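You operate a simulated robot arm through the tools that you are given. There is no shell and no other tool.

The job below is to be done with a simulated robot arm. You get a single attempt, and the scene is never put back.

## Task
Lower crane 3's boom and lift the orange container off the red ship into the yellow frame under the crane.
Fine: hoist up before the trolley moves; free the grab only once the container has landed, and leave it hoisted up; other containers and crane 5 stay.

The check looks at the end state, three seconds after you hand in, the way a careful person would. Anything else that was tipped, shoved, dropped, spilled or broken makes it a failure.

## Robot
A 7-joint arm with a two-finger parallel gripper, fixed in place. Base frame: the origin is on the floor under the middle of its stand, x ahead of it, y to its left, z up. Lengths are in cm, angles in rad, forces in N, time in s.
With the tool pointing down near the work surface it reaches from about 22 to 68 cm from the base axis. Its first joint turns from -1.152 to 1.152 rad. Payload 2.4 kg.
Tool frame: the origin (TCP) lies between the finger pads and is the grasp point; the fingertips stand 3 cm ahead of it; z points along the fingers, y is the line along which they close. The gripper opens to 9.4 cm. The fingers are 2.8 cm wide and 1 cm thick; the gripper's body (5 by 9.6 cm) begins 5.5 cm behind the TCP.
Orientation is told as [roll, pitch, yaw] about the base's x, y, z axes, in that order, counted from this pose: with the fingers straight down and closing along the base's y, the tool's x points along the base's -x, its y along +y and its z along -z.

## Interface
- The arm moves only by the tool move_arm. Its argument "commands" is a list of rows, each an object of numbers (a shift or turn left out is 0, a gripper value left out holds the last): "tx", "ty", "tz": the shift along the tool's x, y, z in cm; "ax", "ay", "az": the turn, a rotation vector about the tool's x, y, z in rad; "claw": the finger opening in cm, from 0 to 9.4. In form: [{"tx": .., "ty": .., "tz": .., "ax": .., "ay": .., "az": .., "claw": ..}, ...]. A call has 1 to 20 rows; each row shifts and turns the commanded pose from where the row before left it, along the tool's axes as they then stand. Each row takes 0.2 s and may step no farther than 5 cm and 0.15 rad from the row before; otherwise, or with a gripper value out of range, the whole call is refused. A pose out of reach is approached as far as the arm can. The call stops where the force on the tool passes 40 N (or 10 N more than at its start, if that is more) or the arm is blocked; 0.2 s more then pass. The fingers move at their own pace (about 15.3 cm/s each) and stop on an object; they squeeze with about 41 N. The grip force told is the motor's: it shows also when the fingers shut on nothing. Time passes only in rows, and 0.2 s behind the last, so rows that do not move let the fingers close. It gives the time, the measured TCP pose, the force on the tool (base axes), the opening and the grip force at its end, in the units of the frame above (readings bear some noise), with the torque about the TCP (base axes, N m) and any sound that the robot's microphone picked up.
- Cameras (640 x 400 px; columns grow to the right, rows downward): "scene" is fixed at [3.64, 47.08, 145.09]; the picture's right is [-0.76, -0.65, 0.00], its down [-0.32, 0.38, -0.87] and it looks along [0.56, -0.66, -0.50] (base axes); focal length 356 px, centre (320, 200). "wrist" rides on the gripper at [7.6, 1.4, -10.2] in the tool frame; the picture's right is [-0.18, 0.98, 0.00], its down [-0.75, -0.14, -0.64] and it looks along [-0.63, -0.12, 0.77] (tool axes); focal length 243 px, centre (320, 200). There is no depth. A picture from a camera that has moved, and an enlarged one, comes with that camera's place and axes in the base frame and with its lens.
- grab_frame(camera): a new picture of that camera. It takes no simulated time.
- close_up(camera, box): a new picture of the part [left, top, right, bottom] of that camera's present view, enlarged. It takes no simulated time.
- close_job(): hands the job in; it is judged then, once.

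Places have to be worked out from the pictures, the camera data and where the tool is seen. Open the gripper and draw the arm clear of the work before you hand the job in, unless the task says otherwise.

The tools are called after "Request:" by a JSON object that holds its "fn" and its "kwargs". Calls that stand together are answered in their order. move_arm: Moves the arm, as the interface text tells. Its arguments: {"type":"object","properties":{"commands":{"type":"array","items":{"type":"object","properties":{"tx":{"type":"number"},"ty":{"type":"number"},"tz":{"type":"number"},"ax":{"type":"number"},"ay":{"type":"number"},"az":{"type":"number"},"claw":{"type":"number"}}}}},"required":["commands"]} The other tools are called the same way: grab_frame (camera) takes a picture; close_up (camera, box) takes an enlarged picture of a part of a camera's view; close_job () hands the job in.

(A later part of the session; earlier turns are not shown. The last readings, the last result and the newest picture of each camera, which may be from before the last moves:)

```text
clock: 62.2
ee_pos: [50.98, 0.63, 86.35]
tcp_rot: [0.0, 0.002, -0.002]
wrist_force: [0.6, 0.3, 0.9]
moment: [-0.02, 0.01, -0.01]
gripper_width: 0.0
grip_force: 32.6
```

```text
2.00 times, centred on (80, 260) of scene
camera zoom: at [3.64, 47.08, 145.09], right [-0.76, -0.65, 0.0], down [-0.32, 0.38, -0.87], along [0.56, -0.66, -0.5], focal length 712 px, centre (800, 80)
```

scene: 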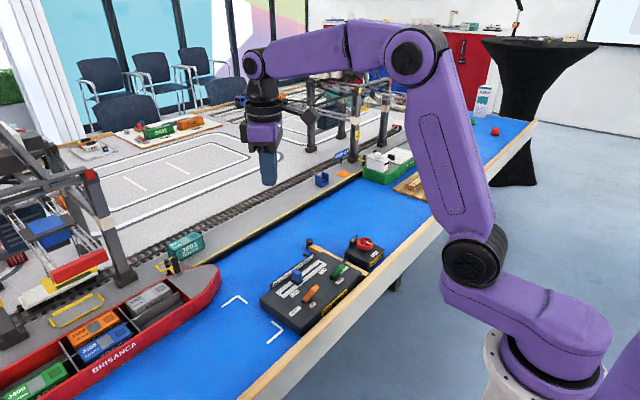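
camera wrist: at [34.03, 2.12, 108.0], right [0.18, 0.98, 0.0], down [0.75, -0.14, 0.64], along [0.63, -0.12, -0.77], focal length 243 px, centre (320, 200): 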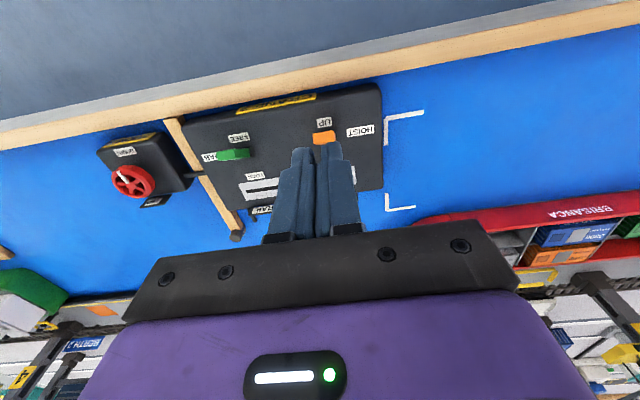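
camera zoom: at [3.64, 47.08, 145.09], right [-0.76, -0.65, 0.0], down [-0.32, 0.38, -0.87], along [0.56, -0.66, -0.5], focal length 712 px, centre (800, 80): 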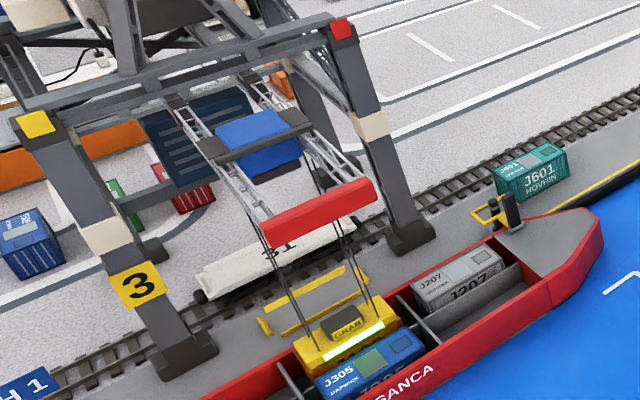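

The lever is nearly upright but not yet over. I'll push a bit further.

Request:
{"fn": "move_arm", "kwargs": {"commands": [{"tx": 0.3}, {"tx": 0.3}, {"tx": 0.3}, {"tx": 0.3}, {"tx": 0.3}, {"tx": 0.2}, {}]}}

Request:
{"fn": "close_up", "kwargs": {"camera": "scene", "box": [260, 230, 360, 320]}}

Request:
{"fn": "close_up", "kwargs": {"camera": "scene", "box": [0, 160, 160, 360]}}

```text
clock: 63.8
ee_pos: [49.49, 0.71, 86.48]
tcp_rot: [0.0, -0.002, 0.001]
wrist_force: [2.9, -2.5, 4.7]
moment: [-0.07, -0.05, 0.05]
gripper_width: 0.03
grip_force: 32.9
```

```text
4.44 times, centred on (310, 275) of scene
camera zoom: at [3.63, 47.07, 145.1], right [-0.76, -0.65, 0.0], down [-0.32, 0.38, -0.87], along [0.56, -0.66, -0.5], focal length 1582 px, centre (364, -133)
```

zoom: 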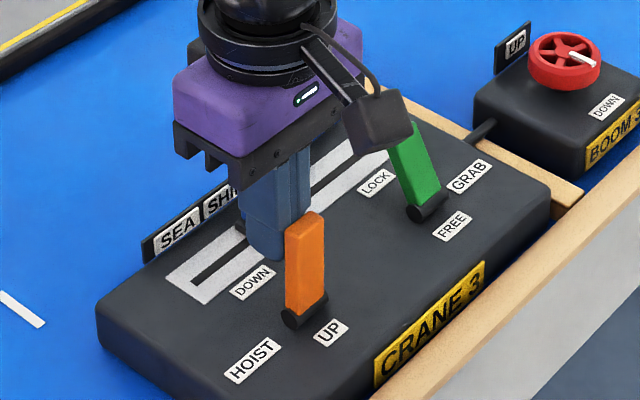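

```text
2.00 times, centred on (80, 260) of scene
camera zoom: at [3.63, 47.07, 145.1], right [-0.76, -0.65, 0.0], down [-0.32, 0.38, -0.87], along [0.56, -0.66, -0.5], focal length 712 px, centre (800, 80)
```

zoom: 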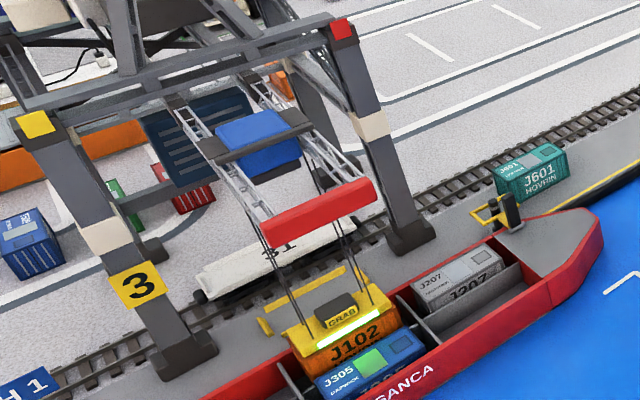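

The container is starting to rise. The lever is about upright, so I'll push slightly further to make sure it toggles over to UP.

Request:
{"fn": "move_arm", "kwargs": {"commands": [{"tx": 0.25}, {"tx": 0.25}, {"tx": 0.25}, {"tx": 0.25}, {"tx": 0.25}, {}, {}, {}]}}

Request:
{"fn": "close_up", "kwargs": {"camera": "scene", "box": [260, 230, 360, 320]}}

Request:
{"fn": "close_up", "kwargs": {"camera": "scene", "box": [0, 160, 160, 360]}}

```text
clock: 65.6
ee_pos: [48.05, 0.75, 86.5]
tcp_rot: [-0.001, 0.0, 0.001]
wrist_force: [-0.4, -0.6, -0.4]
moment: [0.0, 0.0, -0.03]
gripper_width: 0.0
grip_force: 32.7
```

```text
4.44 times, centred on (310, 275) of scene
camera zoom: at [3.64, 47.08, 145.09], right [-0.76, -0.65, 0.0], down [-0.32, 0.38, -0.87], along [0.56, -0.66, -0.5], focal length 1582 px, centre (364, -133)
```

zoom: 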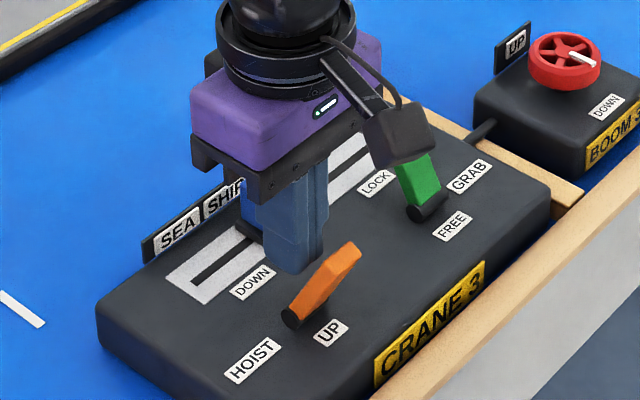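

```text
2.00 times, centred on (80, 260) of scene
camera zoom: at [3.64, 47.08, 145.09], right [-0.76, -0.65, 0.0], down [-0.32, 0.38, -0.87], along [0.56, -0.66, -0.5], focal length 712 px, centre (800, 80)
```

zoom: 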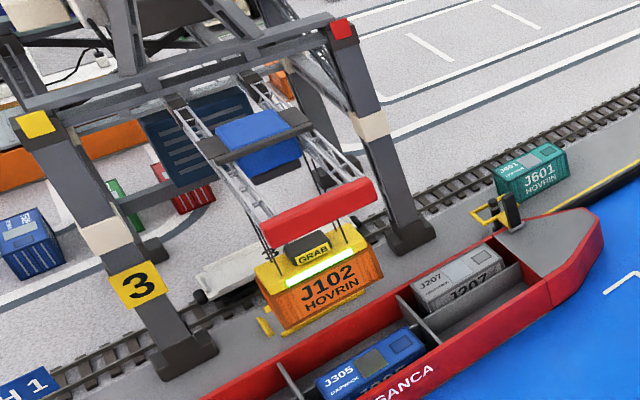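

The lever toggled to UP and the orange container is rising. I'll lift clear and go above the slider knob while the hoist finishes.

Request:
{"fn": "move_arm", "kwargs": {"commands": [{"tz": -3.8}, {"tz": -3.8}, {"tx": -3, "ty": -1.8}, {"tx": -3, "ty": -1.8, "claw": 5}, {}, {}, {}, {}]}}

Request:
{"fn": "close_up", "kwargs": {"camera": "wrist", "box": [240, 60, 400, 180]}}

Request:
{"fn": "close_up", "kwargs": {"camera": "scene", "box": [0, 160, 160, 360]}}

```text
clock: 67.4
ee_pos: [54.08, -2.99, 94.15]
tcp_rot: [0.001, 0.001, 0.0]
wrist_force: [-0.5, -0.6, 0.4]
moment: [0.01, 0.01, 0.0]
gripper_width: 5.01
grip_force: 0.0
```

```text
3.33 times, centred on (320, 120) of wrist
camera zoom: at [46.52, -1.6, 104.25], right [0.18, 0.98, 0.0], down [0.75, -0.14, 0.64], along [0.63, -0.12, -0.77], focal length 809 px, centre (320, 467)
```

zoom: 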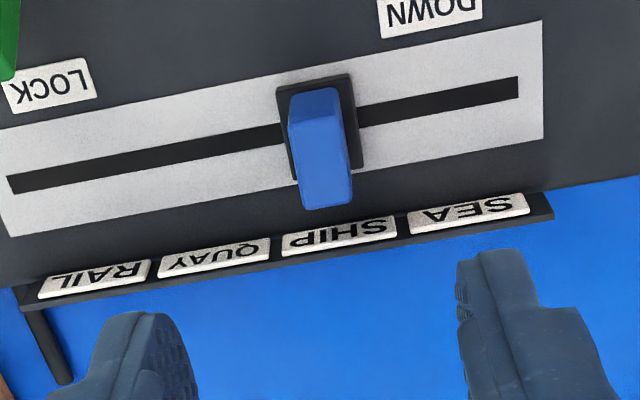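

```text
2.00 times, centred on (80, 260) of scene
camera zoom: at [3.64, 47.08, 145.09], right [-0.76, -0.65, 0.0], down [-0.32, 0.38, -0.87], along [0.56, -0.66, -0.5], focal length 712 px, centre (800, 80)
```

zoom: 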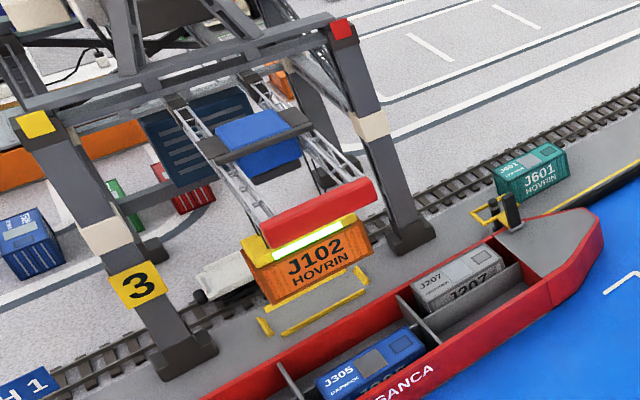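

The container is hoisted up with the grab at its top position, and the knob is at y≈-2.9. I'll descend onto the knob, confirming the hoist has stopped before moving the trolley.

Request:
{"fn": "move_arm", "kwargs": {"commands": [{"ty": 0.05, "tz": 3.6}, {"tz": 3.6}, {"tz": 3.5}, {}, {"claw": 2.6}, {}]}}

Request:
{"fn": "close_up", "kwargs": {"camera": "scene", "box": [0, 160, 160, 360]}}

Request:
{"fn": "close_up", "kwargs": {"camera": "wrist", "box": [200, 80, 440, 260]}}

```text
clock: 68.8
ee_pos: [54.13, -2.55, 83.35]
tcp_rot: [-0.001, 0.0, -0.002]
wrist_force: [-0.2, 0.4, -0.1]
moment: [-0.01, 0.01, 0.01]
gripper_width: 2.61
grip_force: 0.1
```

```text
2.00 times, centred on (80, 260) of scene
camera zoom: at [3.64, 47.08, 145.09], right [-0.76, -0.65, 0.0], down [-0.32, 0.38, -0.87], along [0.56, -0.66, -0.5], focal length 712 px, centre (800, 80)
```

zoom: 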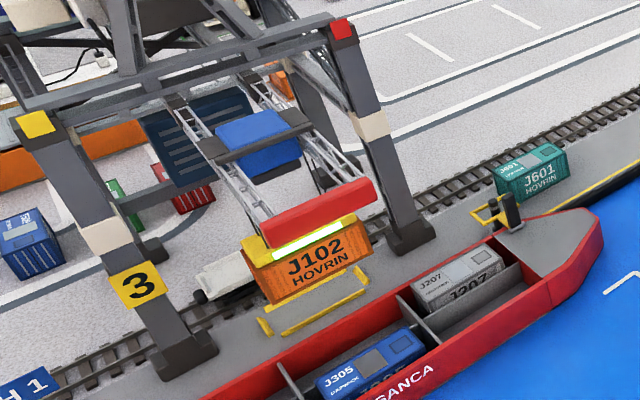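

```text
2.22 times, centred on (320, 170) of wrist
camera zoom: at [46.61, -1.16, 93.47], right [0.18, 0.98, 0.0], down [0.75, -0.14, 0.64], along [0.63, -0.12, -0.77], focal length 539 px, centre (320, 267)
```

zoom: 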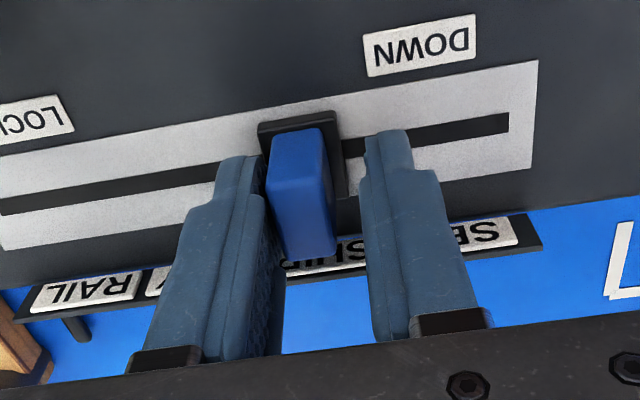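

The hoist is fully up and still. The knob sits about 0.3 cm toward -y in the gap, so I'll correct and then grip it.

Request:
{"fn": "move_arm", "kwargs": {"commands": [{"ty": -0.33, "tx": 0.15}, {}, {"claw": 0.8}, {}, {}]}}

Request:
{"fn": "close_up", "kwargs": {"camera": "wrist", "box": [200, 80, 440, 260]}}

```text
clock: 70.0
ee_pos: [53.86, -2.97, 83.52]
tcp_rot: [0.001, -0.001, 0.0]
wrist_force: [-3.1, 0.7, 25.0]
moment: [0.07, 0.67, -0.04]
gripper_width: 1.38
grip_force: 45.0
```

```text
2.22 times, centred on (320, 170) of wrist
camera zoom: at [46.3, -1.57, 93.52], right [0.18, 0.98, 0.0], down [0.75, -0.14, 0.64], along [0.63, -0.12, -0.77], focal length 539 px, centre (320, 267)
```

zoom: 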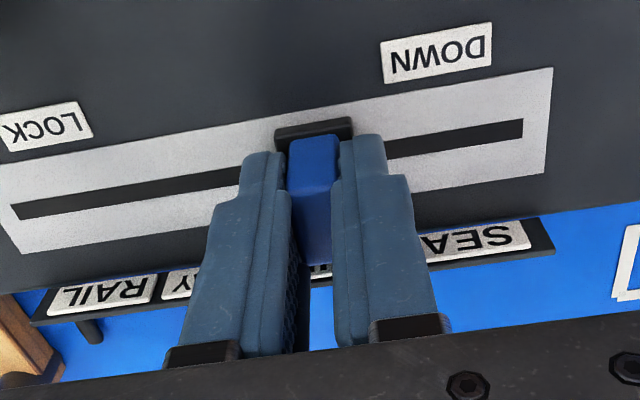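

Gripped; the hoist is up, so the trolley can go. I'll slide the knob slowly -y toward QUAY.

Request:
{"fn": "move_arm", "kwargs": {"commands": [{"tz": -0.06}, {"ty": -0.12}, {"ty": -0.16}, {"ty": -0.16}, {"ty": -0.16}, {"ty": -0.16}, {"ty": -0.16}, {"ty": -0.16}, {"ty": -0.16}, {"ty": -0.16}, {"ty": -0.16}, {"ty": -0.16}, {"ty": -0.16}, {"ty": -0.12}, {}]}}

Request:
{"fn": "close_up", "kwargs": {"camera": "scene", "box": [0, 160, 160, 360]}}

```text
clock: 73.2
ee_pos: [53.87, -5.23, 83.48]
tcp_rot: [0.0, -0.003, 0.001]
wrist_force: [20.5, 0.5, -34.6]
moment: [0.0, -0.33, -0.04]
gripper_width: 1.34
grip_force: 45.5
```

```text
2.00 times, centred on (80, 260) of scene
camera zoom: at [3.74, 47.07, 145.09], right [-0.76, -0.65, 0.0], down [-0.32, 0.38, -0.87], along [0.56, -0.66, -0.5], focal length 712 px, centre (800, 80)
```

zoom: 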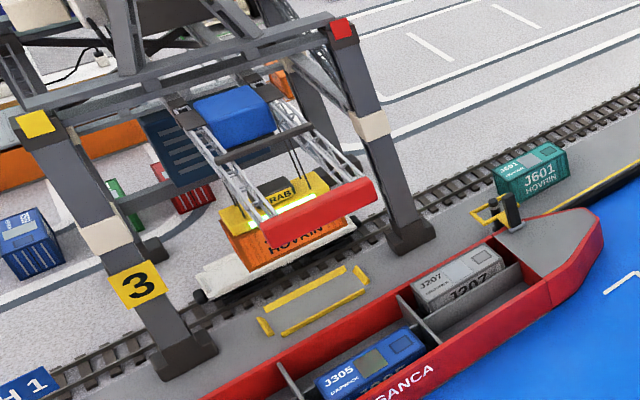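

The trolley is moving back with the container still high. Strain has built up in the grip, so I'll release and regrip to relax it before the rest of the slide.

Request:
{"fn": "move_arm", "kwargs": {"commands": [{"claw": 2.4}, {}, {}]}}

Request:
{"fn": "close_up", "kwargs": {"camera": "wrist", "box": [200, 80, 440, 260]}}

```text
clock: 74.0
ee_pos: [53.76, -5.16, 83.51]
tcp_rot: [-0.001, 0.002, 0.001]
wrist_force: [0.0, 0.0, 0.7]
moment: [0.0, -0.01, 0.06]
gripper_width: 2.39
grip_force: 0.1
```

```text
2.22 times, centred on (320, 170) of wrist
camera zoom: at [46.16, -3.74, 93.67], right [0.18, 0.98, 0.0], down [0.75, -0.14, 0.64], along [0.63, -0.12, -0.77], focal length 539 px, centre (320, 267)
```

zoom: 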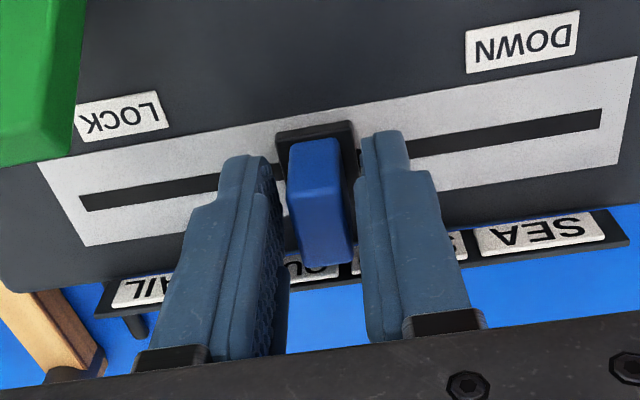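

The knob is still centred and the trolley held its position. I'll regrip and slide the remaining ~1.85 cm to QUAY.

Request:
{"fn": "move_arm", "kwargs": {"commands": [{"claw": 0.8}, {}, {}, {"ty": -0.12}, {"ty": -0.16}, {"ty": -0.16}, {"ty": -0.16}, {"ty": -0.16}, {"ty": -0.16}, {"ty": -0.16}, {"ty": -0.16}, {"ty": -0.16}, {"ty": -0.14}, {}]}}

Request:
{"fn": "close_up", "kwargs": {"camera": "scene", "box": [0, 160, 160, 360]}}

Request:
{"fn": "close_up", "kwargs": {"camera": "wrist", "box": [200, 80, 440, 260]}}

```text
clock: 77.0
ee_pos: [53.76, -6.79, 83.41]
tcp_rot: [-0.001, 0.003, 0.001]
wrist_force: [-16.5, -2.6, 33.6]
moment: [-0.02, -0.09, 0.01]
gripper_width: 1.35
grip_force: 44.7
```

```text
2.00 times, centred on (80, 260) of scene
camera zoom: at [3.54, 47.08, 145.1], right [-0.76, -0.65, 0.0], down [-0.32, 0.38, -0.87], along [0.56, -0.66, -0.5], focal length 712 px, centre (800, 80)
```

zoom: 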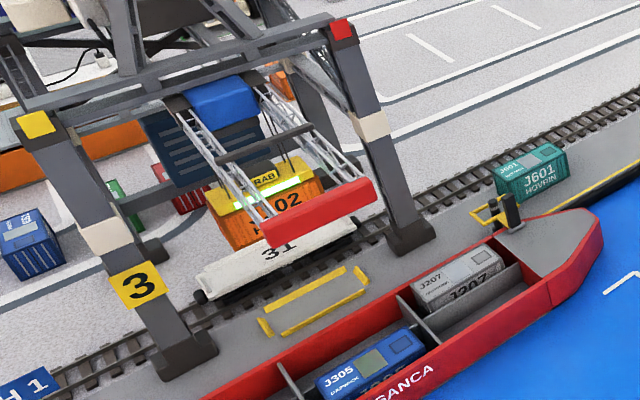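

```text
2.22 times, centred on (320, 170) of wrist
camera zoom: at [46.21, -5.29, 93.57], right [0.18, 0.98, 0.0], down [0.75, -0.14, 0.64], along [0.63, -0.12, -0.77], focal length 539 px, centre (320, 267)
```

zoom: 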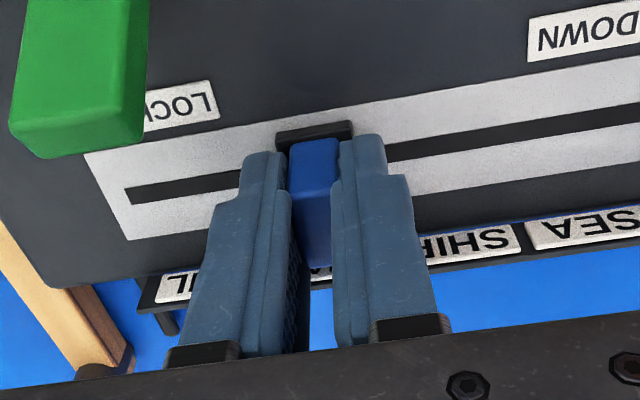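

The knob is at y≈-6.8 and started at -6.95, which leaves about 0.16 cm (≈0.5 cm of trolley). I'll relax the grip and check the exact knob position before the final nudge.

Request:
{"fn": "move_arm", "kwargs": {"commands": [{"claw": 2.4}, {}, {}, {}]}}

Request:
{"fn": "close_up", "kwargs": {"camera": "wrist", "box": [200, 80, 440, 260]}}

Request:
{"fn": "close_up", "kwargs": {"camera": "scene", "box": [10, 220, 110, 330]}}

```text
clock: 78.0
ee_pos: [53.96, -6.57, 83.31]
tcp_rot: [0.001, 0.0, -0.001]
wrist_force: [0.6, -0.3, 0.8]
moment: [0.01, 0.0, -0.02]
gripper_width: 2.41
grip_force: 0.0
```

```text
2.22 times, centred on (320, 170) of wrist
camera zoom: at [46.29, -5.26, 93.52], right [0.18, 0.98, 0.0], down [0.75, -0.14, 0.64], along [0.63, -0.12, -0.77], focal length 539 px, centre (320, 267)
```

zoom: 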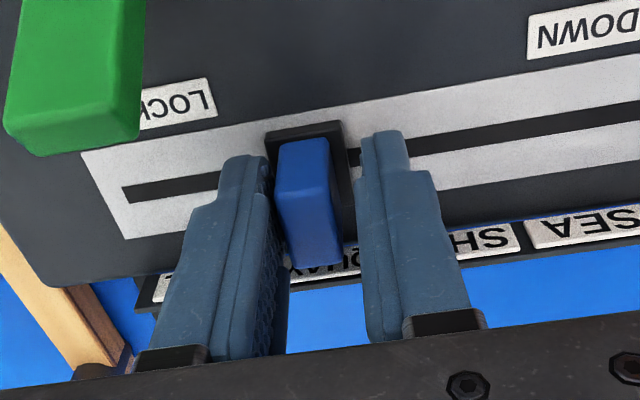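

```text
3.64 times, centred on (60, 275) of scene
camera zoom: at [3.64, 47.08, 145.09], right [-0.76, -0.65, 0.0], down [-0.32, 0.38, -0.87], along [0.56, -0.66, -0.5], focal length 1295 px, centre (1266, -73)
```

zoom: 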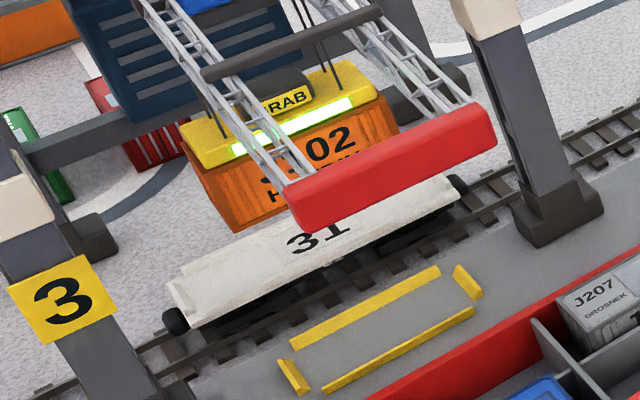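

To compare exactly against the starting view, I'll lift the arm clear and take the same scene crops I had at the start.

Request:
{"fn": "move_arm", "kwargs": {"commands": [{"tz": -4}, {"tz": -4, "claw": 5}, {"tz": -4}, {"tz": -4, "ty": -2}, {"tz": -2, "ty": -4}, {"ty": -4}, {}]}}

Request:
{"fn": "close_up", "kwargs": {"camera": "scene", "box": [255, 250, 365, 335]}}

Request:
{"fn": "close_up", "kwargs": {"camera": "scene", "box": [0, 150, 160, 390]}}

Request:
{"fn": "grab_frame", "kwargs": {"camera": "wrist"}}

```text
clock: 79.6
ee_pos: [53.36, -16.86, 101.01]
tcp_rot: [0.0, 0.003, 0.001]
wrist_force: [0.5, 0.3, -0.4]
moment: [0.04, 0.01, -0.01]
gripper_width: 5.01
grip_force: 0.1
```

```text
4.71 times, centred on (310, 292) of scene
camera zoom: at [3.64, 47.08, 145.1], right [-0.76, -0.65, 0.0], down [-0.32, 0.38, -0.87], along [0.56, -0.66, -0.5], focal length 1675 px, centre (367, -235)
```

zoom: 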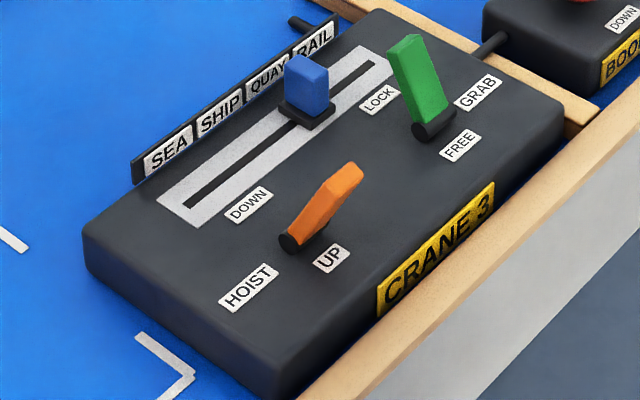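

```text
1.67 times, centred on (80, 270) of scene
camera zoom: at [3.64, 47.08, 145.1], right [-0.76, -0.65, 0.0], down [-0.32, 0.38, -0.87], along [0.56, -0.66, -0.5], focal length 593 px, centre (720, 83)
```

zoom: 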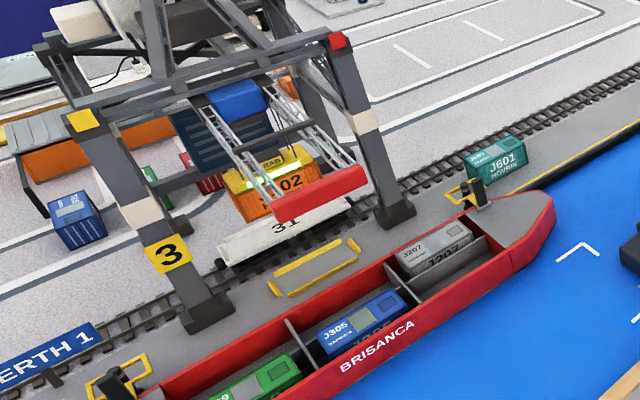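

```text
taken
camera wrist: at [45.85, -15.41, 111.3], right [0.18, 0.98, 0.0], down [0.75, -0.14, 0.64], along [0.63, -0.12, -0.77], focal length 243 px, centre (320, 200)
```

wrist: 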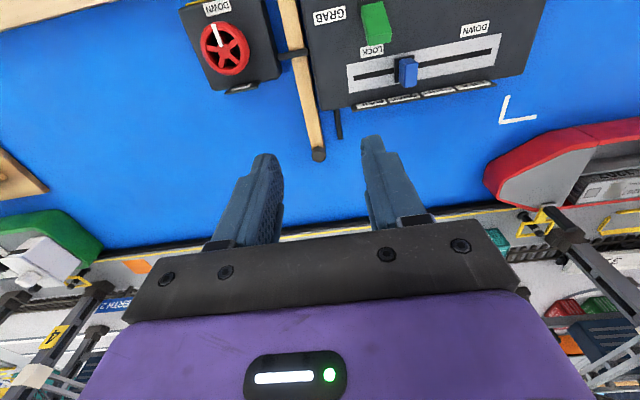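

The knob matches its starting position within a pixel and the trolley looks the same as at the start. To be sure the container hangs over the yellow frame, I'll go back to the earlier vantage point and triangulate it.

Request:
{"fn": "move_arm", "kwargs": {"commands": [{"ty": 3.9, "tz": -2.9, "claw": 3}, {"ty": 3.9, "tz": -2.9, "claw": 0.5}, {"ty": 3.9, "tz": -2.9}, {"ty": 3.9, "tz": -2.9}, {"ty": 3.9, "tz": -2.9}, {}]}}

Request:
{"fn": "close_up", "kwargs": {"camera": "wrist", "box": [440, 120, 640, 320]}}

Request:
{"fn": "close_up", "kwargs": {"camera": "scene", "box": [0, 200, 120, 340]}}

```text
clock: 81.0
ee_pos: [53.85, 2.78, 115.61]
tcp_rot: [0.0, 0.003, 0.0]
wrist_force: [0.8, -0.6, -0.4]
moment: [-0.01, -0.03, -0.01]
gripper_width: 0.5
grip_force: 0.0
```

```text
2.00 times, centred on (540, 220) of wrist
camera zoom: at [46.31, 4.22, 125.83], right [0.18, 0.98, 0.0], down [0.75, -0.14, 0.64], along [0.63, -0.12, -0.77], focal length 485 px, centre (-120, 160)
```

zoom: 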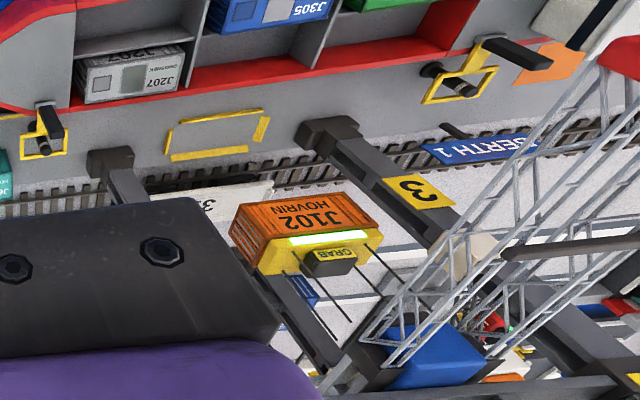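

```text
2.86 times, centred on (60, 270) of scene
camera zoom: at [3.63, 47.08, 145.09], right [-0.76, -0.65, 0.0], down [-0.32, 0.38, -0.87], along [0.56, -0.66, -0.5], focal length 1017 px, centre (1063, 0)
```

zoom: 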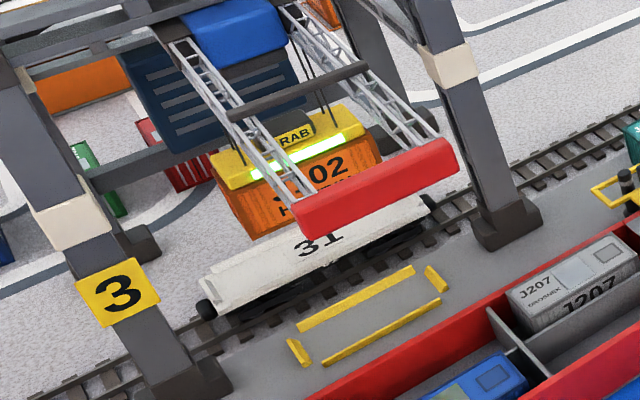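

The grab's light bar is at x≈86.5 and its ends near x≈88.7, y centre≈38.1, against a frame centre of (89.3, 38.7). This is the same small bias I measured over the orange container at SHIP, so it is aligned. I'll go back to the -x side of the hoist lever.

Request:
{"fn": "move_arm", "kwargs": {"commands": [{"tx": 2.43, "ty": -0.42, "tz": 3.7, "claw": 0}, {"tx": 2.43, "ty": -0.42, "tz": 3.7}, {"tx": 2.43, "ty": -0.42, "tz": 3.7}, {"tx": 2.43, "ty": -0.42, "tz": 3.7}, {"tx": 2.43, "ty": -0.42, "tz": 3.7}, {}]}}

Request:
{"fn": "close_up", "kwargs": {"camera": "wrist", "box": [240, 40, 440, 190]}}

```text
clock: 82.4
ee_pos: [41.73, 1.08, 97.64]
tcp_rot: [0.0, 0.0, 0.0]
wrist_force: [0.2, 0.1, 0.1]
moment: [0.01, 0.0, 0.0]
gripper_width: 0.0
grip_force: 33.1
```

```text
2.67 times, centred on (340, 115) of wrist
camera zoom: at [34.19, 2.55, 107.69], right [0.18, 0.98, 0.0], down [0.75, -0.14, 0.64], along [0.63, -0.12, -0.77], focal length 647 px, centre (267, 427)
```

zoom: 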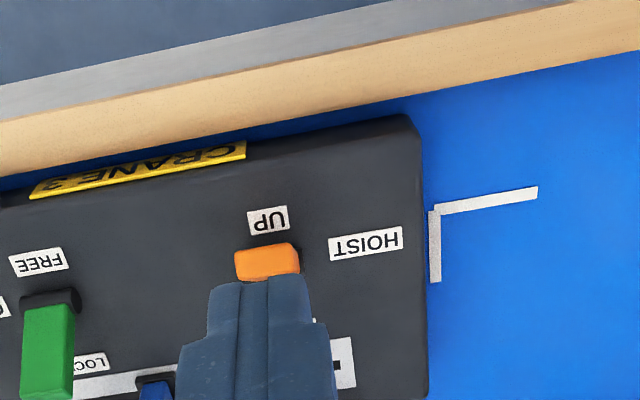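

The fingers line up with the hoist lever (y≈1 against a lever y≈0.7). I'll shift slightly, descend on its UP side, and check clearance.

Request:
{"fn": "move_arm", "kwargs": {"commands": [{"tx": 0.1, "ty": -0.4, "tz": 3.8}, {"tz": 3.8}, {"tz": 3.7}, {}]}}

Request:
{"fn": "close_up", "kwargs": {"camera": "scene", "box": [260, 240, 360, 320]}}

Request:
{"fn": "close_up", "kwargs": {"camera": "scene", "box": [0, 200, 120, 340]}}

```text
clock: 83.4
ee_pos: [41.74, 0.68, 86.1]
tcp_rot: [0.0, -0.001, 0.0]
wrist_force: [-0.7, 0.9, 0.6]
moment: [0.01, 0.01, 0.0]
gripper_width: 0.0
grip_force: 33.1
```

```text
5.00 times, centred on (310, 280) of scene
camera zoom: at [3.64, 47.08, 145.09], right [-0.76, -0.65, 0.0], down [-0.32, 0.38, -0.87], along [0.56, -0.66, -0.5], focal length 1780 px, centre (370, -200)
```

zoom: 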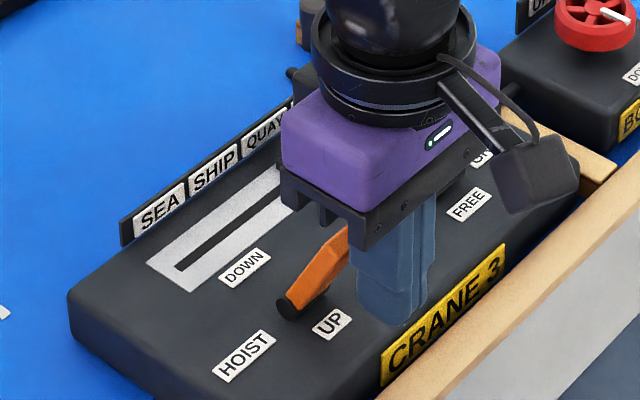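

```text
2.86 times, centred on (60, 270) of scene
camera zoom: at [3.64, 47.08, 145.09], right [-0.76, -0.65, 0.0], down [-0.32, 0.38, -0.87], along [0.56, -0.66, -0.5], focal length 1017 px, centre (1063, 0)
```

zoom: 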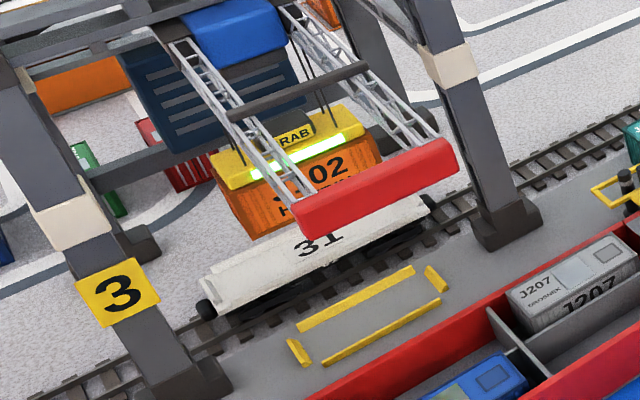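

The position matches the first time. I'll push the hoist lever +x to DOWN.

Request:
{"fn": "move_arm", "kwargs": {"commands": [{"tx": -0.3}, {"tx": -0.35}, {"tx": -0.35}, {"tx": -0.35}, {"tx": -0.35}, {"tx": -0.35}, {"tx": -0.35}, {"tx": -0.35}, {"tx": -0.35}, {"tx": -0.35}, {"tx": -0.35}, {"tx": -0.35}, {"tx": -0.2}]}}

Request:
{"fn": "close_up", "kwargs": {"camera": "scene", "box": [260, 240, 360, 320]}}

Request:
{"fn": "close_up", "kwargs": {"camera": "scene", "box": [0, 200, 120, 340]}}

```text
clock: 85.3
ee_pos: [44.53, 0.4, 86.3]
tcp_rot: [0.0, -0.004, -0.001]
wrist_force: [-3.7, -0.6, 14.6]
moment: [0.01, -0.21, -0.02]
gripper_width: 0.0
grip_force: 33.0
stopped in row 9: the force on the tool passed its limit at 45 N (the readings are from after the stop); the commanded pose is now the measured one
```

```text
5.00 times, centred on (310, 280) of scene
camera zoom: at [3.6, 47.08, 145.1], right [-0.76, -0.65, 0.0], down [-0.32, 0.38, -0.87], along [0.56, -0.66, -0.5], focal length 1780 px, centre (370, -200)
```

zoom: 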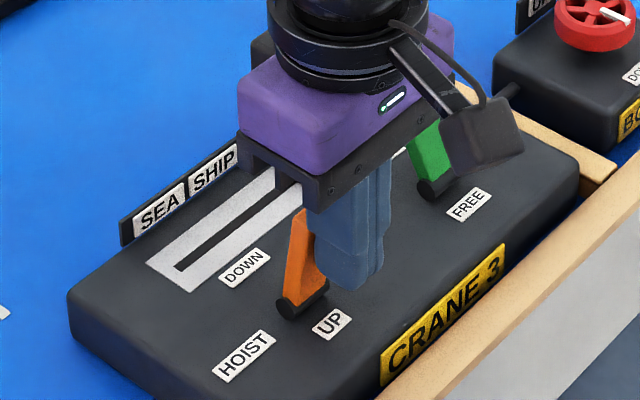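

```text
2.86 times, centred on (60, 270) of scene
camera zoom: at [3.6, 47.08, 145.1], right [-0.76, -0.65, 0.0], down [-0.32, 0.38, -0.87], along [0.56, -0.66, -0.5], focal length 1017 px, centre (1063, 0)
```

zoom: 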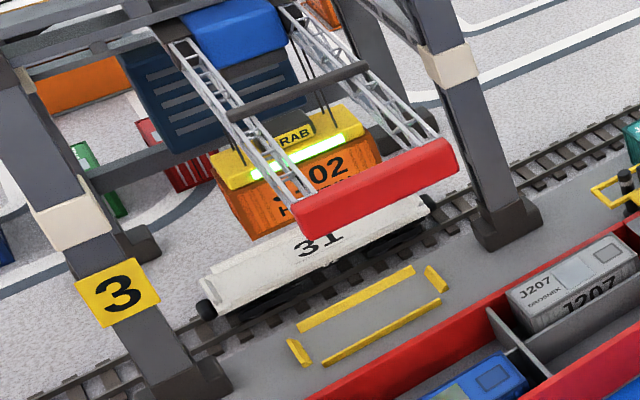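

The push stopped on a force spike with the lever not quite upright. I'll raise the fingers slightly and continue more slowly.

Request:
{"fn": "move_arm", "kwargs": {"commands": [{"tz": -0.4}, {"tx": -0.1}, {"tx": -0.2}, {"tx": -0.2}, {"tx": -0.2}, {"tx": -0.2}, {"tx": -0.2}, {"tx": -0.2}]}}

Request:
{"fn": "close_up", "kwargs": {"camera": "scene", "box": [260, 240, 360, 320]}}

Request:
{"fn": "close_up", "kwargs": {"camera": "scene", "box": [0, 200, 120, 340]}}

```text
clock: 87.1
ee_pos: [45.85, 0.3, 86.7]
tcp_rot: [0.0, -0.002, 0.0]
wrist_force: [0.3, -0.4, 0.1]
moment: [0.04, 0.02, -0.04]
gripper_width: 0.01
grip_force: 33.1
```

```text
5.00 times, centred on (310, 280) of scene
camera zoom: at [3.64, 47.08, 145.09], right [-0.76, -0.65, 0.0], down [-0.32, 0.38, -0.87], along [0.56, -0.66, -0.5], focal length 1780 px, centre (370, -200)
```

zoom: 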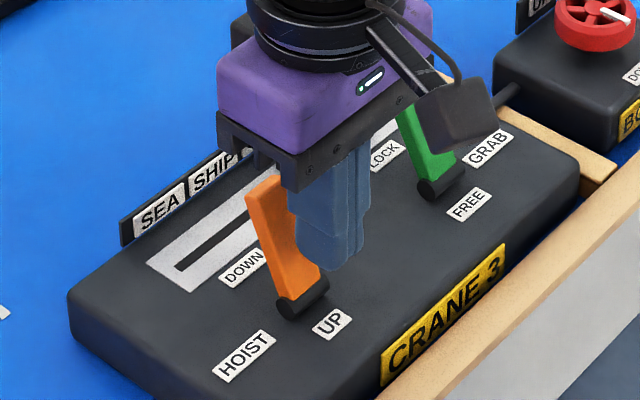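

```text
2.86 times, centred on (60, 270) of scene
camera zoom: at [3.64, 47.08, 145.09], right [-0.76, -0.65, 0.0], down [-0.32, 0.38, -0.87], along [0.56, -0.66, -0.5], focal length 1017 px, centre (1063, 0)
```

zoom: 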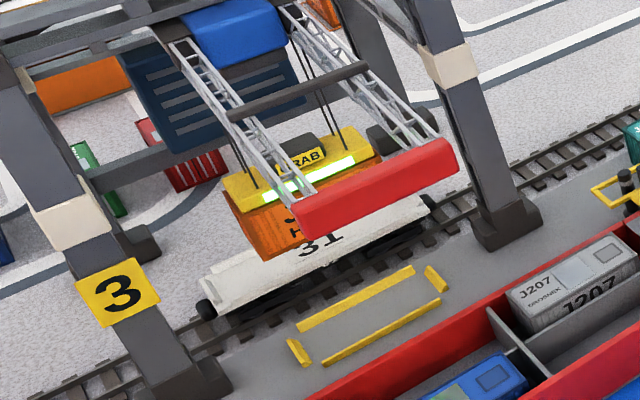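

The lever toggled to DOWN and the container is descending. I'll lift the fingers and watch it land.

Request:
{"fn": "move_arm", "kwargs": {"commands": [{"tz": -3.5}, {"tz": -3.5}, {}, {}, {}]}}

Request:
{"fn": "close_up", "kwargs": {"camera": "scene", "box": [0, 200, 120, 340]}}

```text
clock: 88.3
ee_pos: [45.81, 0.36, 93.52]
tcp_rot: [0.0, -0.002, -0.001]
wrist_force: [-0.9, -0.3, 0.0]
moment: [0.01, 0.01, 0.0]
gripper_width: 0.0
grip_force: 33.0
```

```text
2.86 times, centred on (60, 270) of scene
camera zoom: at [3.64, 47.08, 145.09], right [-0.76, -0.65, 0.0], down [-0.32, 0.38, -0.87], along [0.56, -0.66, -0.5], focal length 1017 px, centre (1063, 0)
```

zoom: 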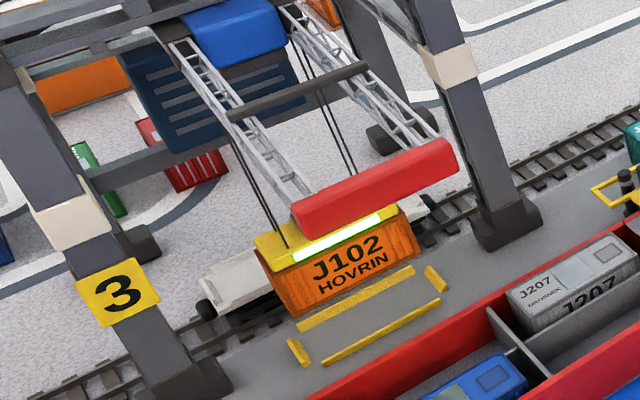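

The container comes down toward the frame. I'll move the fingers above the +x side of the green lever while it continues.

Request:
{"fn": "move_arm", "kwargs": {"commands": [{"tx": -3.1, "ty": -3.65}, {"tx": -3.15, "ty": -3.65}, {"tx": -3.15, "ty": -3.65}, {}, {}, {}, {}]}}

Request:
{"fn": "close_up", "kwargs": {"camera": "scene", "box": [20, 240, 130, 350]}}

Request:
{"fn": "close_up", "kwargs": {"camera": "wrist", "box": [220, 60, 420, 210]}}

```text
clock: 89.9
ee_pos: [55.68, -10.69, 93.62]
tcp_rot: [-0.001, -0.004, 0.002]
wrist_force: [0.2, 0.8, 0.4]
moment: [0.0, 0.01, 0.04]
gripper_width: 0.01
grip_force: 32.8
```

```text
3.64 times, centred on (75, 295) of scene
camera zoom: at [3.64, 47.08, 145.09], right [-0.76, -0.65, 0.0], down [-0.32, 0.38, -0.87], along [0.56, -0.66, -0.5], focal length 1295 px, centre (1211, -146)
```

zoom: 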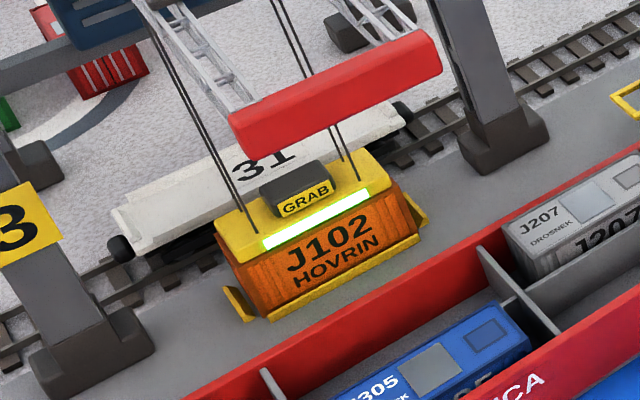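

```text
2.67 times, centred on (320, 135) of wrist
camera zoom: at [48.01, -9.27, 103.73], right [0.18, 0.98, 0.0], down [0.75, -0.14, 0.64], along [0.63, -0.12, -0.77], focal length 647 px, centre (320, 373)
```

zoom: 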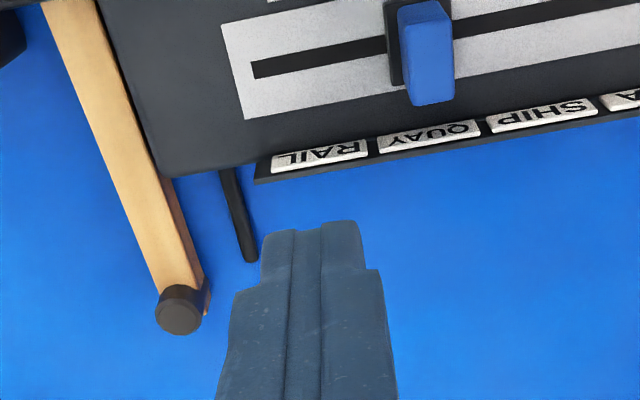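

The container appears to be inside the yellow frame. I'll wait a bit and confirm that it has come to rest before freeing the grab.

Request:
{"fn": "move_arm", "kwargs": {"commands": [{}, {}, {}, {}, {}]}}

Request:
{"fn": "close_up", "kwargs": {"camera": "scene", "box": [45, 270, 105, 330]}}

Request:
{"fn": "close_up", "kwargs": {"camera": "scene", "box": [20, 240, 130, 350]}}

```text
clock: 91.1
ee_pos: [55.63, -10.69, 93.51]
tcp_rot: [0.001, -0.004, -0.001]
wrist_force: [-0.5, 0.1, 0.7]
moment: [0.0, -0.01, 0.0]
gripper_width: 0.02
grip_force: 32.7
```

```text
6.67 times, centred on (75, 300) of scene
camera zoom: at [3.64, 47.08, 145.09], right [-0.76, -0.65, 0.0], down [-0.32, 0.38, -0.87], along [0.56, -0.66, -0.5], focal length 2374 px, centre (1953, -467)
```

zoom: 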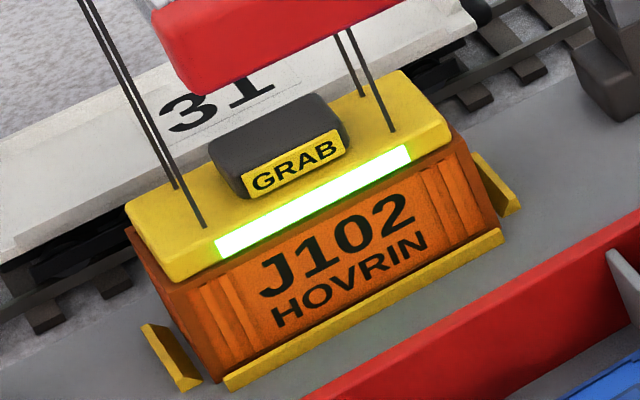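

```text
3.64 times, centred on (75, 295) of scene
camera zoom: at [3.64, 47.08, 145.09], right [-0.76, -0.65, 0.0], down [-0.32, 0.38, -0.87], along [0.56, -0.66, -0.5], focal length 1295 px, centre (1211, -146)
```

zoom: 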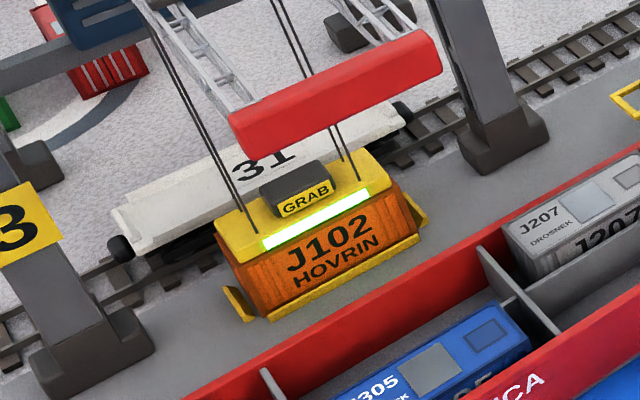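

The container is at rest inside the yellow frame (no change over 1.2 s). Next I'll lower the fingers on the +x side of the green lever to push it to FREE.

Request:
{"fn": "move_arm", "kwargs": {"commands": [{"tz": 2.5, "ty": 0.1}, {"tz": 2.5}, {"tz": 2.0}, {}]}}

Request:
{"fn": "close_up", "kwargs": {"camera": "wrist", "box": [220, 60, 420, 210]}}

Request:
{"fn": "close_up", "kwargs": {"camera": "scene", "box": [280, 220, 380, 310]}}

```text
clock: 92.1
ee_pos: [55.64, -10.58, 86.68]
tcp_rot: [0.001, -0.004, 0.002]
wrist_force: [-0.6, -0.2, 0.1]
moment: [-0.02, 0.0, 0.05]
gripper_width: 0.0
grip_force: 33.2
```

```text
2.67 times, centred on (320, 135) of wrist
camera zoom: at [47.96, -9.13, 96.81], right [0.18, 0.98, 0.0], down [0.75, -0.14, 0.64], along [0.63, -0.12, -0.76], focal length 647 px, centre (320, 373)
```

zoom: 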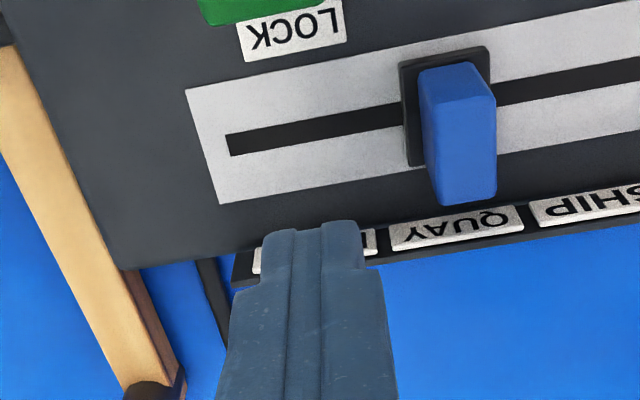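

```text
4.44 times, centred on (330, 265) of scene
camera zoom: at [3.64, 47.08, 145.09], right [-0.76, -0.65, 0.0], down [-0.32, 0.38, -0.87], along [0.56, -0.66, -0.5], focal length 1582 px, centre (276, -89)
```

zoom: 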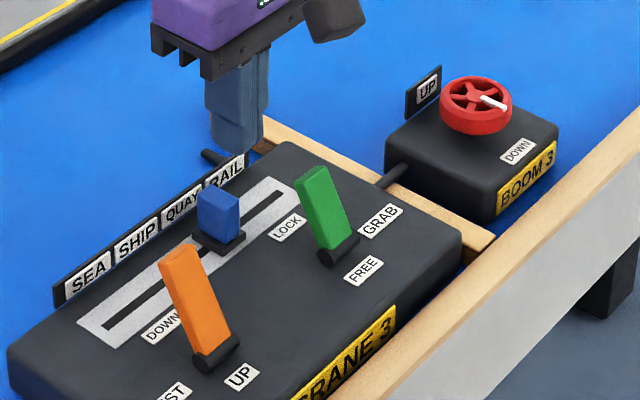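

The fingers stand between the label plate and the green lever, clear of the blue knob. I'll push -x toward FREE.

Request:
{"fn": "move_arm", "kwargs": {"commands": [{"tx": 0.35}, {"tx": 0.35}, {"tx": 0.35}, {"tx": 0.35}, {"tx": 0.35}, {"tx": 0.35}, {"tx": 0.35}, {"tx": 0.35}, {"tx": 0.35}, {"tx": 0.35}, {"tx": 0.35}, {"tx": 0.35}, {"tx": 0.3}, {"tx": 0.25}, {"tx": 0.25}, {"tx": 0.25}, {"tx": 0.25}, {}]}}

Request:
{"fn": "close_up", "kwargs": {"camera": "scene", "box": [280, 220, 380, 310]}}

Request:
{"fn": "close_up", "kwargs": {"camera": "scene", "box": [20, 240, 130, 350]}}

```text
clock: 95.9
ee_pos: [49.78, -10.6, 86.7]
tcp_rot: [0.0, -0.004, -0.001]
wrist_force: [1.0, 0.2, 0.5]
moment: [-0.03, -0.01, -0.03]
gripper_width: 0.0
grip_force: 32.6
```

```text
4.44 times, centred on (330, 265) of scene
camera zoom: at [3.64, 47.08, 145.1], right [-0.76, -0.65, 0.0], down [-0.32, 0.38, -0.87], along [0.56, -0.66, -0.5], focal length 1582 px, centre (276, -89)
```

zoom: 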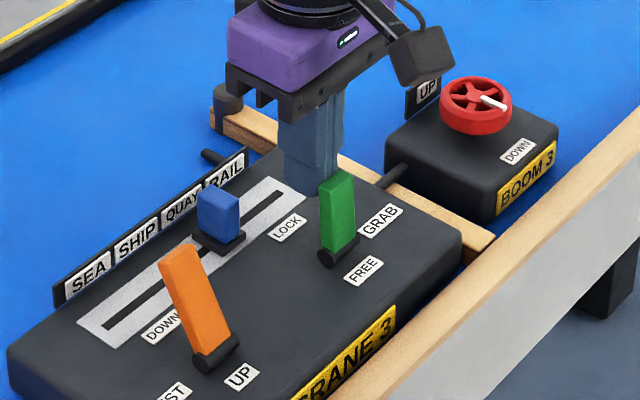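

```text
3.64 times, centred on (75, 295) of scene
camera zoom: at [3.64, 47.08, 145.1], right [-0.76, -0.65, 0.0], down [-0.32, 0.38, -0.87], along [0.56, -0.66, -0.5], focal length 1295 px, centre (1211, -146)
```

zoom: 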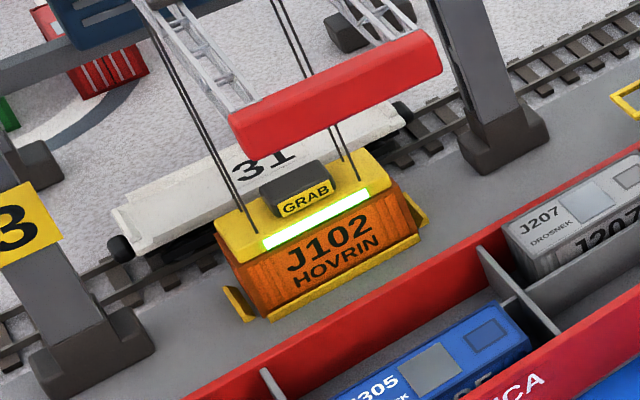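

The green lever is about upright. I'll push a little further so it toggles over.

Request:
{"fn": "move_arm", "kwargs": {"commands": [{"tx": 0.25}, {"tx": 0.25}, {"tx": 0.25}, {"tx": 0.25}, {"tx": 0.25}, {"tx": 0.25}, {}, {}, {}]}}

Request:
{"fn": "close_up", "kwargs": {"camera": "scene", "box": [280, 220, 380, 310]}}

Request:
{"fn": "close_up", "kwargs": {"camera": "scene", "box": [20, 240, 130, 350]}}

```text
clock: 97.9
ee_pos: [48.25, -10.52, 86.83]
tcp_rot: [-0.001, -0.004, -0.001]
wrist_force: [0.7, 0.2, -0.3]
moment: [0.01, -0.01, -0.02]
gripper_width: 0.02
grip_force: 33.3
```

```text
4.44 times, centred on (330, 265) of scene
camera zoom: at [3.64, 47.08, 145.09], right [-0.76, -0.65, 0.0], down [-0.32, 0.38, -0.87], along [0.56, -0.66, -0.5], focal length 1582 px, centre (276, -89)
```

zoom: 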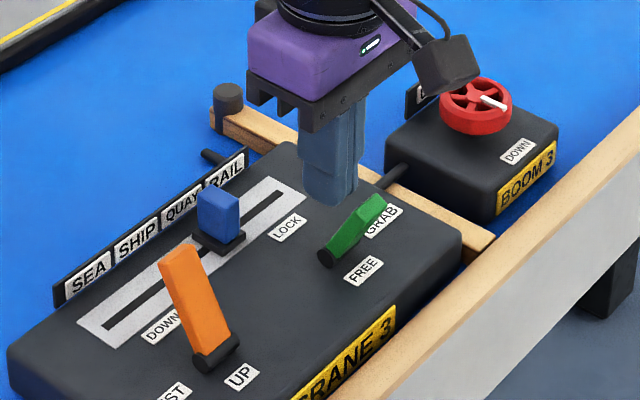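

```text
3.64 times, centred on (75, 295) of scene
camera zoom: at [3.64, 47.08, 145.09], right [-0.76, -0.65, 0.0], down [-0.32, 0.38, -0.87], along [0.56, -0.66, -0.5], focal length 1295 px, centre (1211, -146)
```

zoom: 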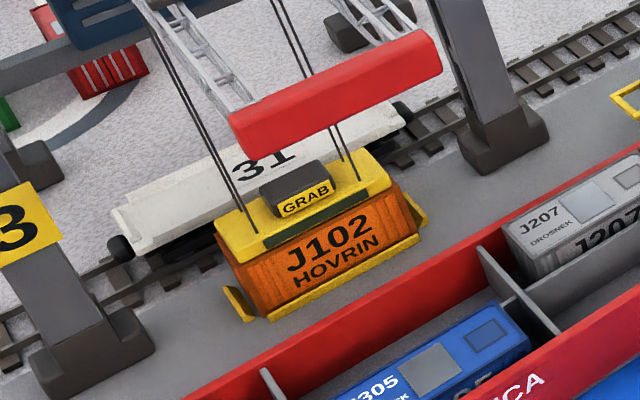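

The grab light went out, so the container is freed. I'll lift and go to the +x side of the hoist lever to hoist the empty grab up.

Request:
{"fn": "move_arm", "kwargs": {"commands": [{"tz": -3.5}, {"tz": -3.5}, {"tx": -2.4, "ty": 3.73}, {"tx": -2.4, "ty": 3.73}, {"tx": -2.4, "ty": 3.73}, {}]}}

Request:
{"fn": "close_up", "kwargs": {"camera": "scene", "box": [260, 230, 360, 320]}}

```text
clock: 99.3
ee_pos: [55.61, 0.7, 94.02]
tcp_rot: [-0.002, -0.002, -0.001]
wrist_force: [-1.1, 0.8, -0.7]
moment: [-0.02, 0.01, 0.0]
gripper_width: 0.0
grip_force: 33.0
```

```text
4.44 times, centred on (310, 275) of scene
camera zoom: at [3.63, 47.08, 145.09], right [-0.76, -0.65, 0.0], down [-0.32, 0.38, -0.87], along [0.56, -0.66, -0.5], focal length 1582 px, centre (364, -133)
```

zoom: 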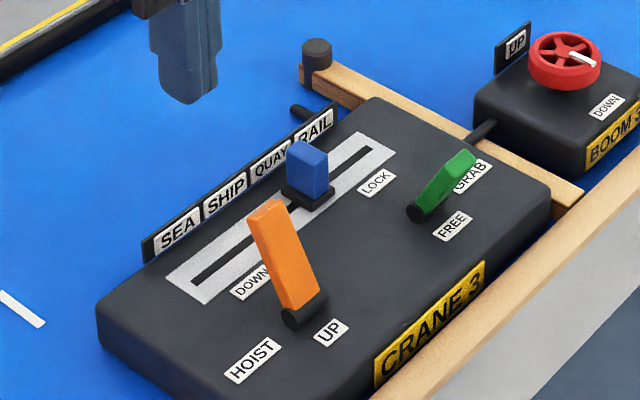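

Everything on the panel is as expected (green at FREE, knob at QUAY, orange at DOWN). I'll descend beside the hoist lever and push it -x to UP.

Request:
{"fn": "move_arm", "kwargs": {"commands": [{"tz": 2.5}, {"tz": 2.5}, {"tz": 2.3}, {}, {"tx": 0.35}, {"tx": 0.35}, {"tx": 0.35}, {"tx": 0.35}, {"tx": 0.35}, {"tx": 0.35}, {"tx": 0.35}, {"tx": 0.35}, {"tx": 0.35}, {"tx": 0.35}, {"tx": 0.35}, {"tx": 0.35}, {"tx": 0.3}, {"tx": 0.25}, {}]}}

Request:
{"fn": "close_up", "kwargs": {"camera": "scene", "box": [260, 230, 360, 320]}}

Request:
{"fn": "close_up", "kwargs": {"camera": "scene", "box": [20, 240, 130, 350]}}

```text
clock: 103.3
ee_pos: [50.69, 0.79, 86.34]
tcp_rot: [0.002, 0.0, 0.002]
wrist_force: [-0.4, 0.4, 0.5]
moment: [0.01, 0.02, 0.01]
gripper_width: 0.03
grip_force: 32.8
```

```text
4.44 times, centred on (310, 275) of scene
camera zoom: at [3.64, 47.08, 145.09], right [-0.76, -0.65, 0.0], down [-0.32, 0.38, -0.87], along [0.56, -0.66, -0.5], focal length 1582 px, centre (364, -133)
```

zoom: 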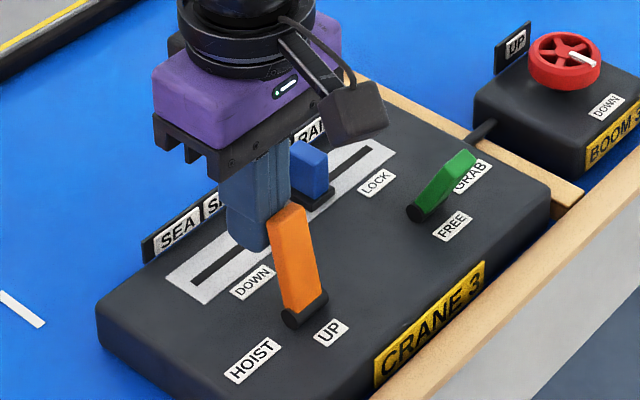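

```text
3.64 times, centred on (75, 295) of scene
camera zoom: at [3.64, 47.08, 145.09], right [-0.76, -0.65, 0.0], down [-0.32, 0.38, -0.87], along [0.56, -0.66, -0.5], focal length 1295 px, centre (1211, -146)
```

zoom: 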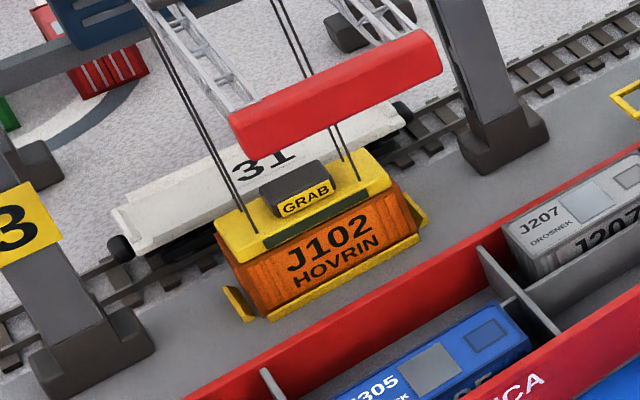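

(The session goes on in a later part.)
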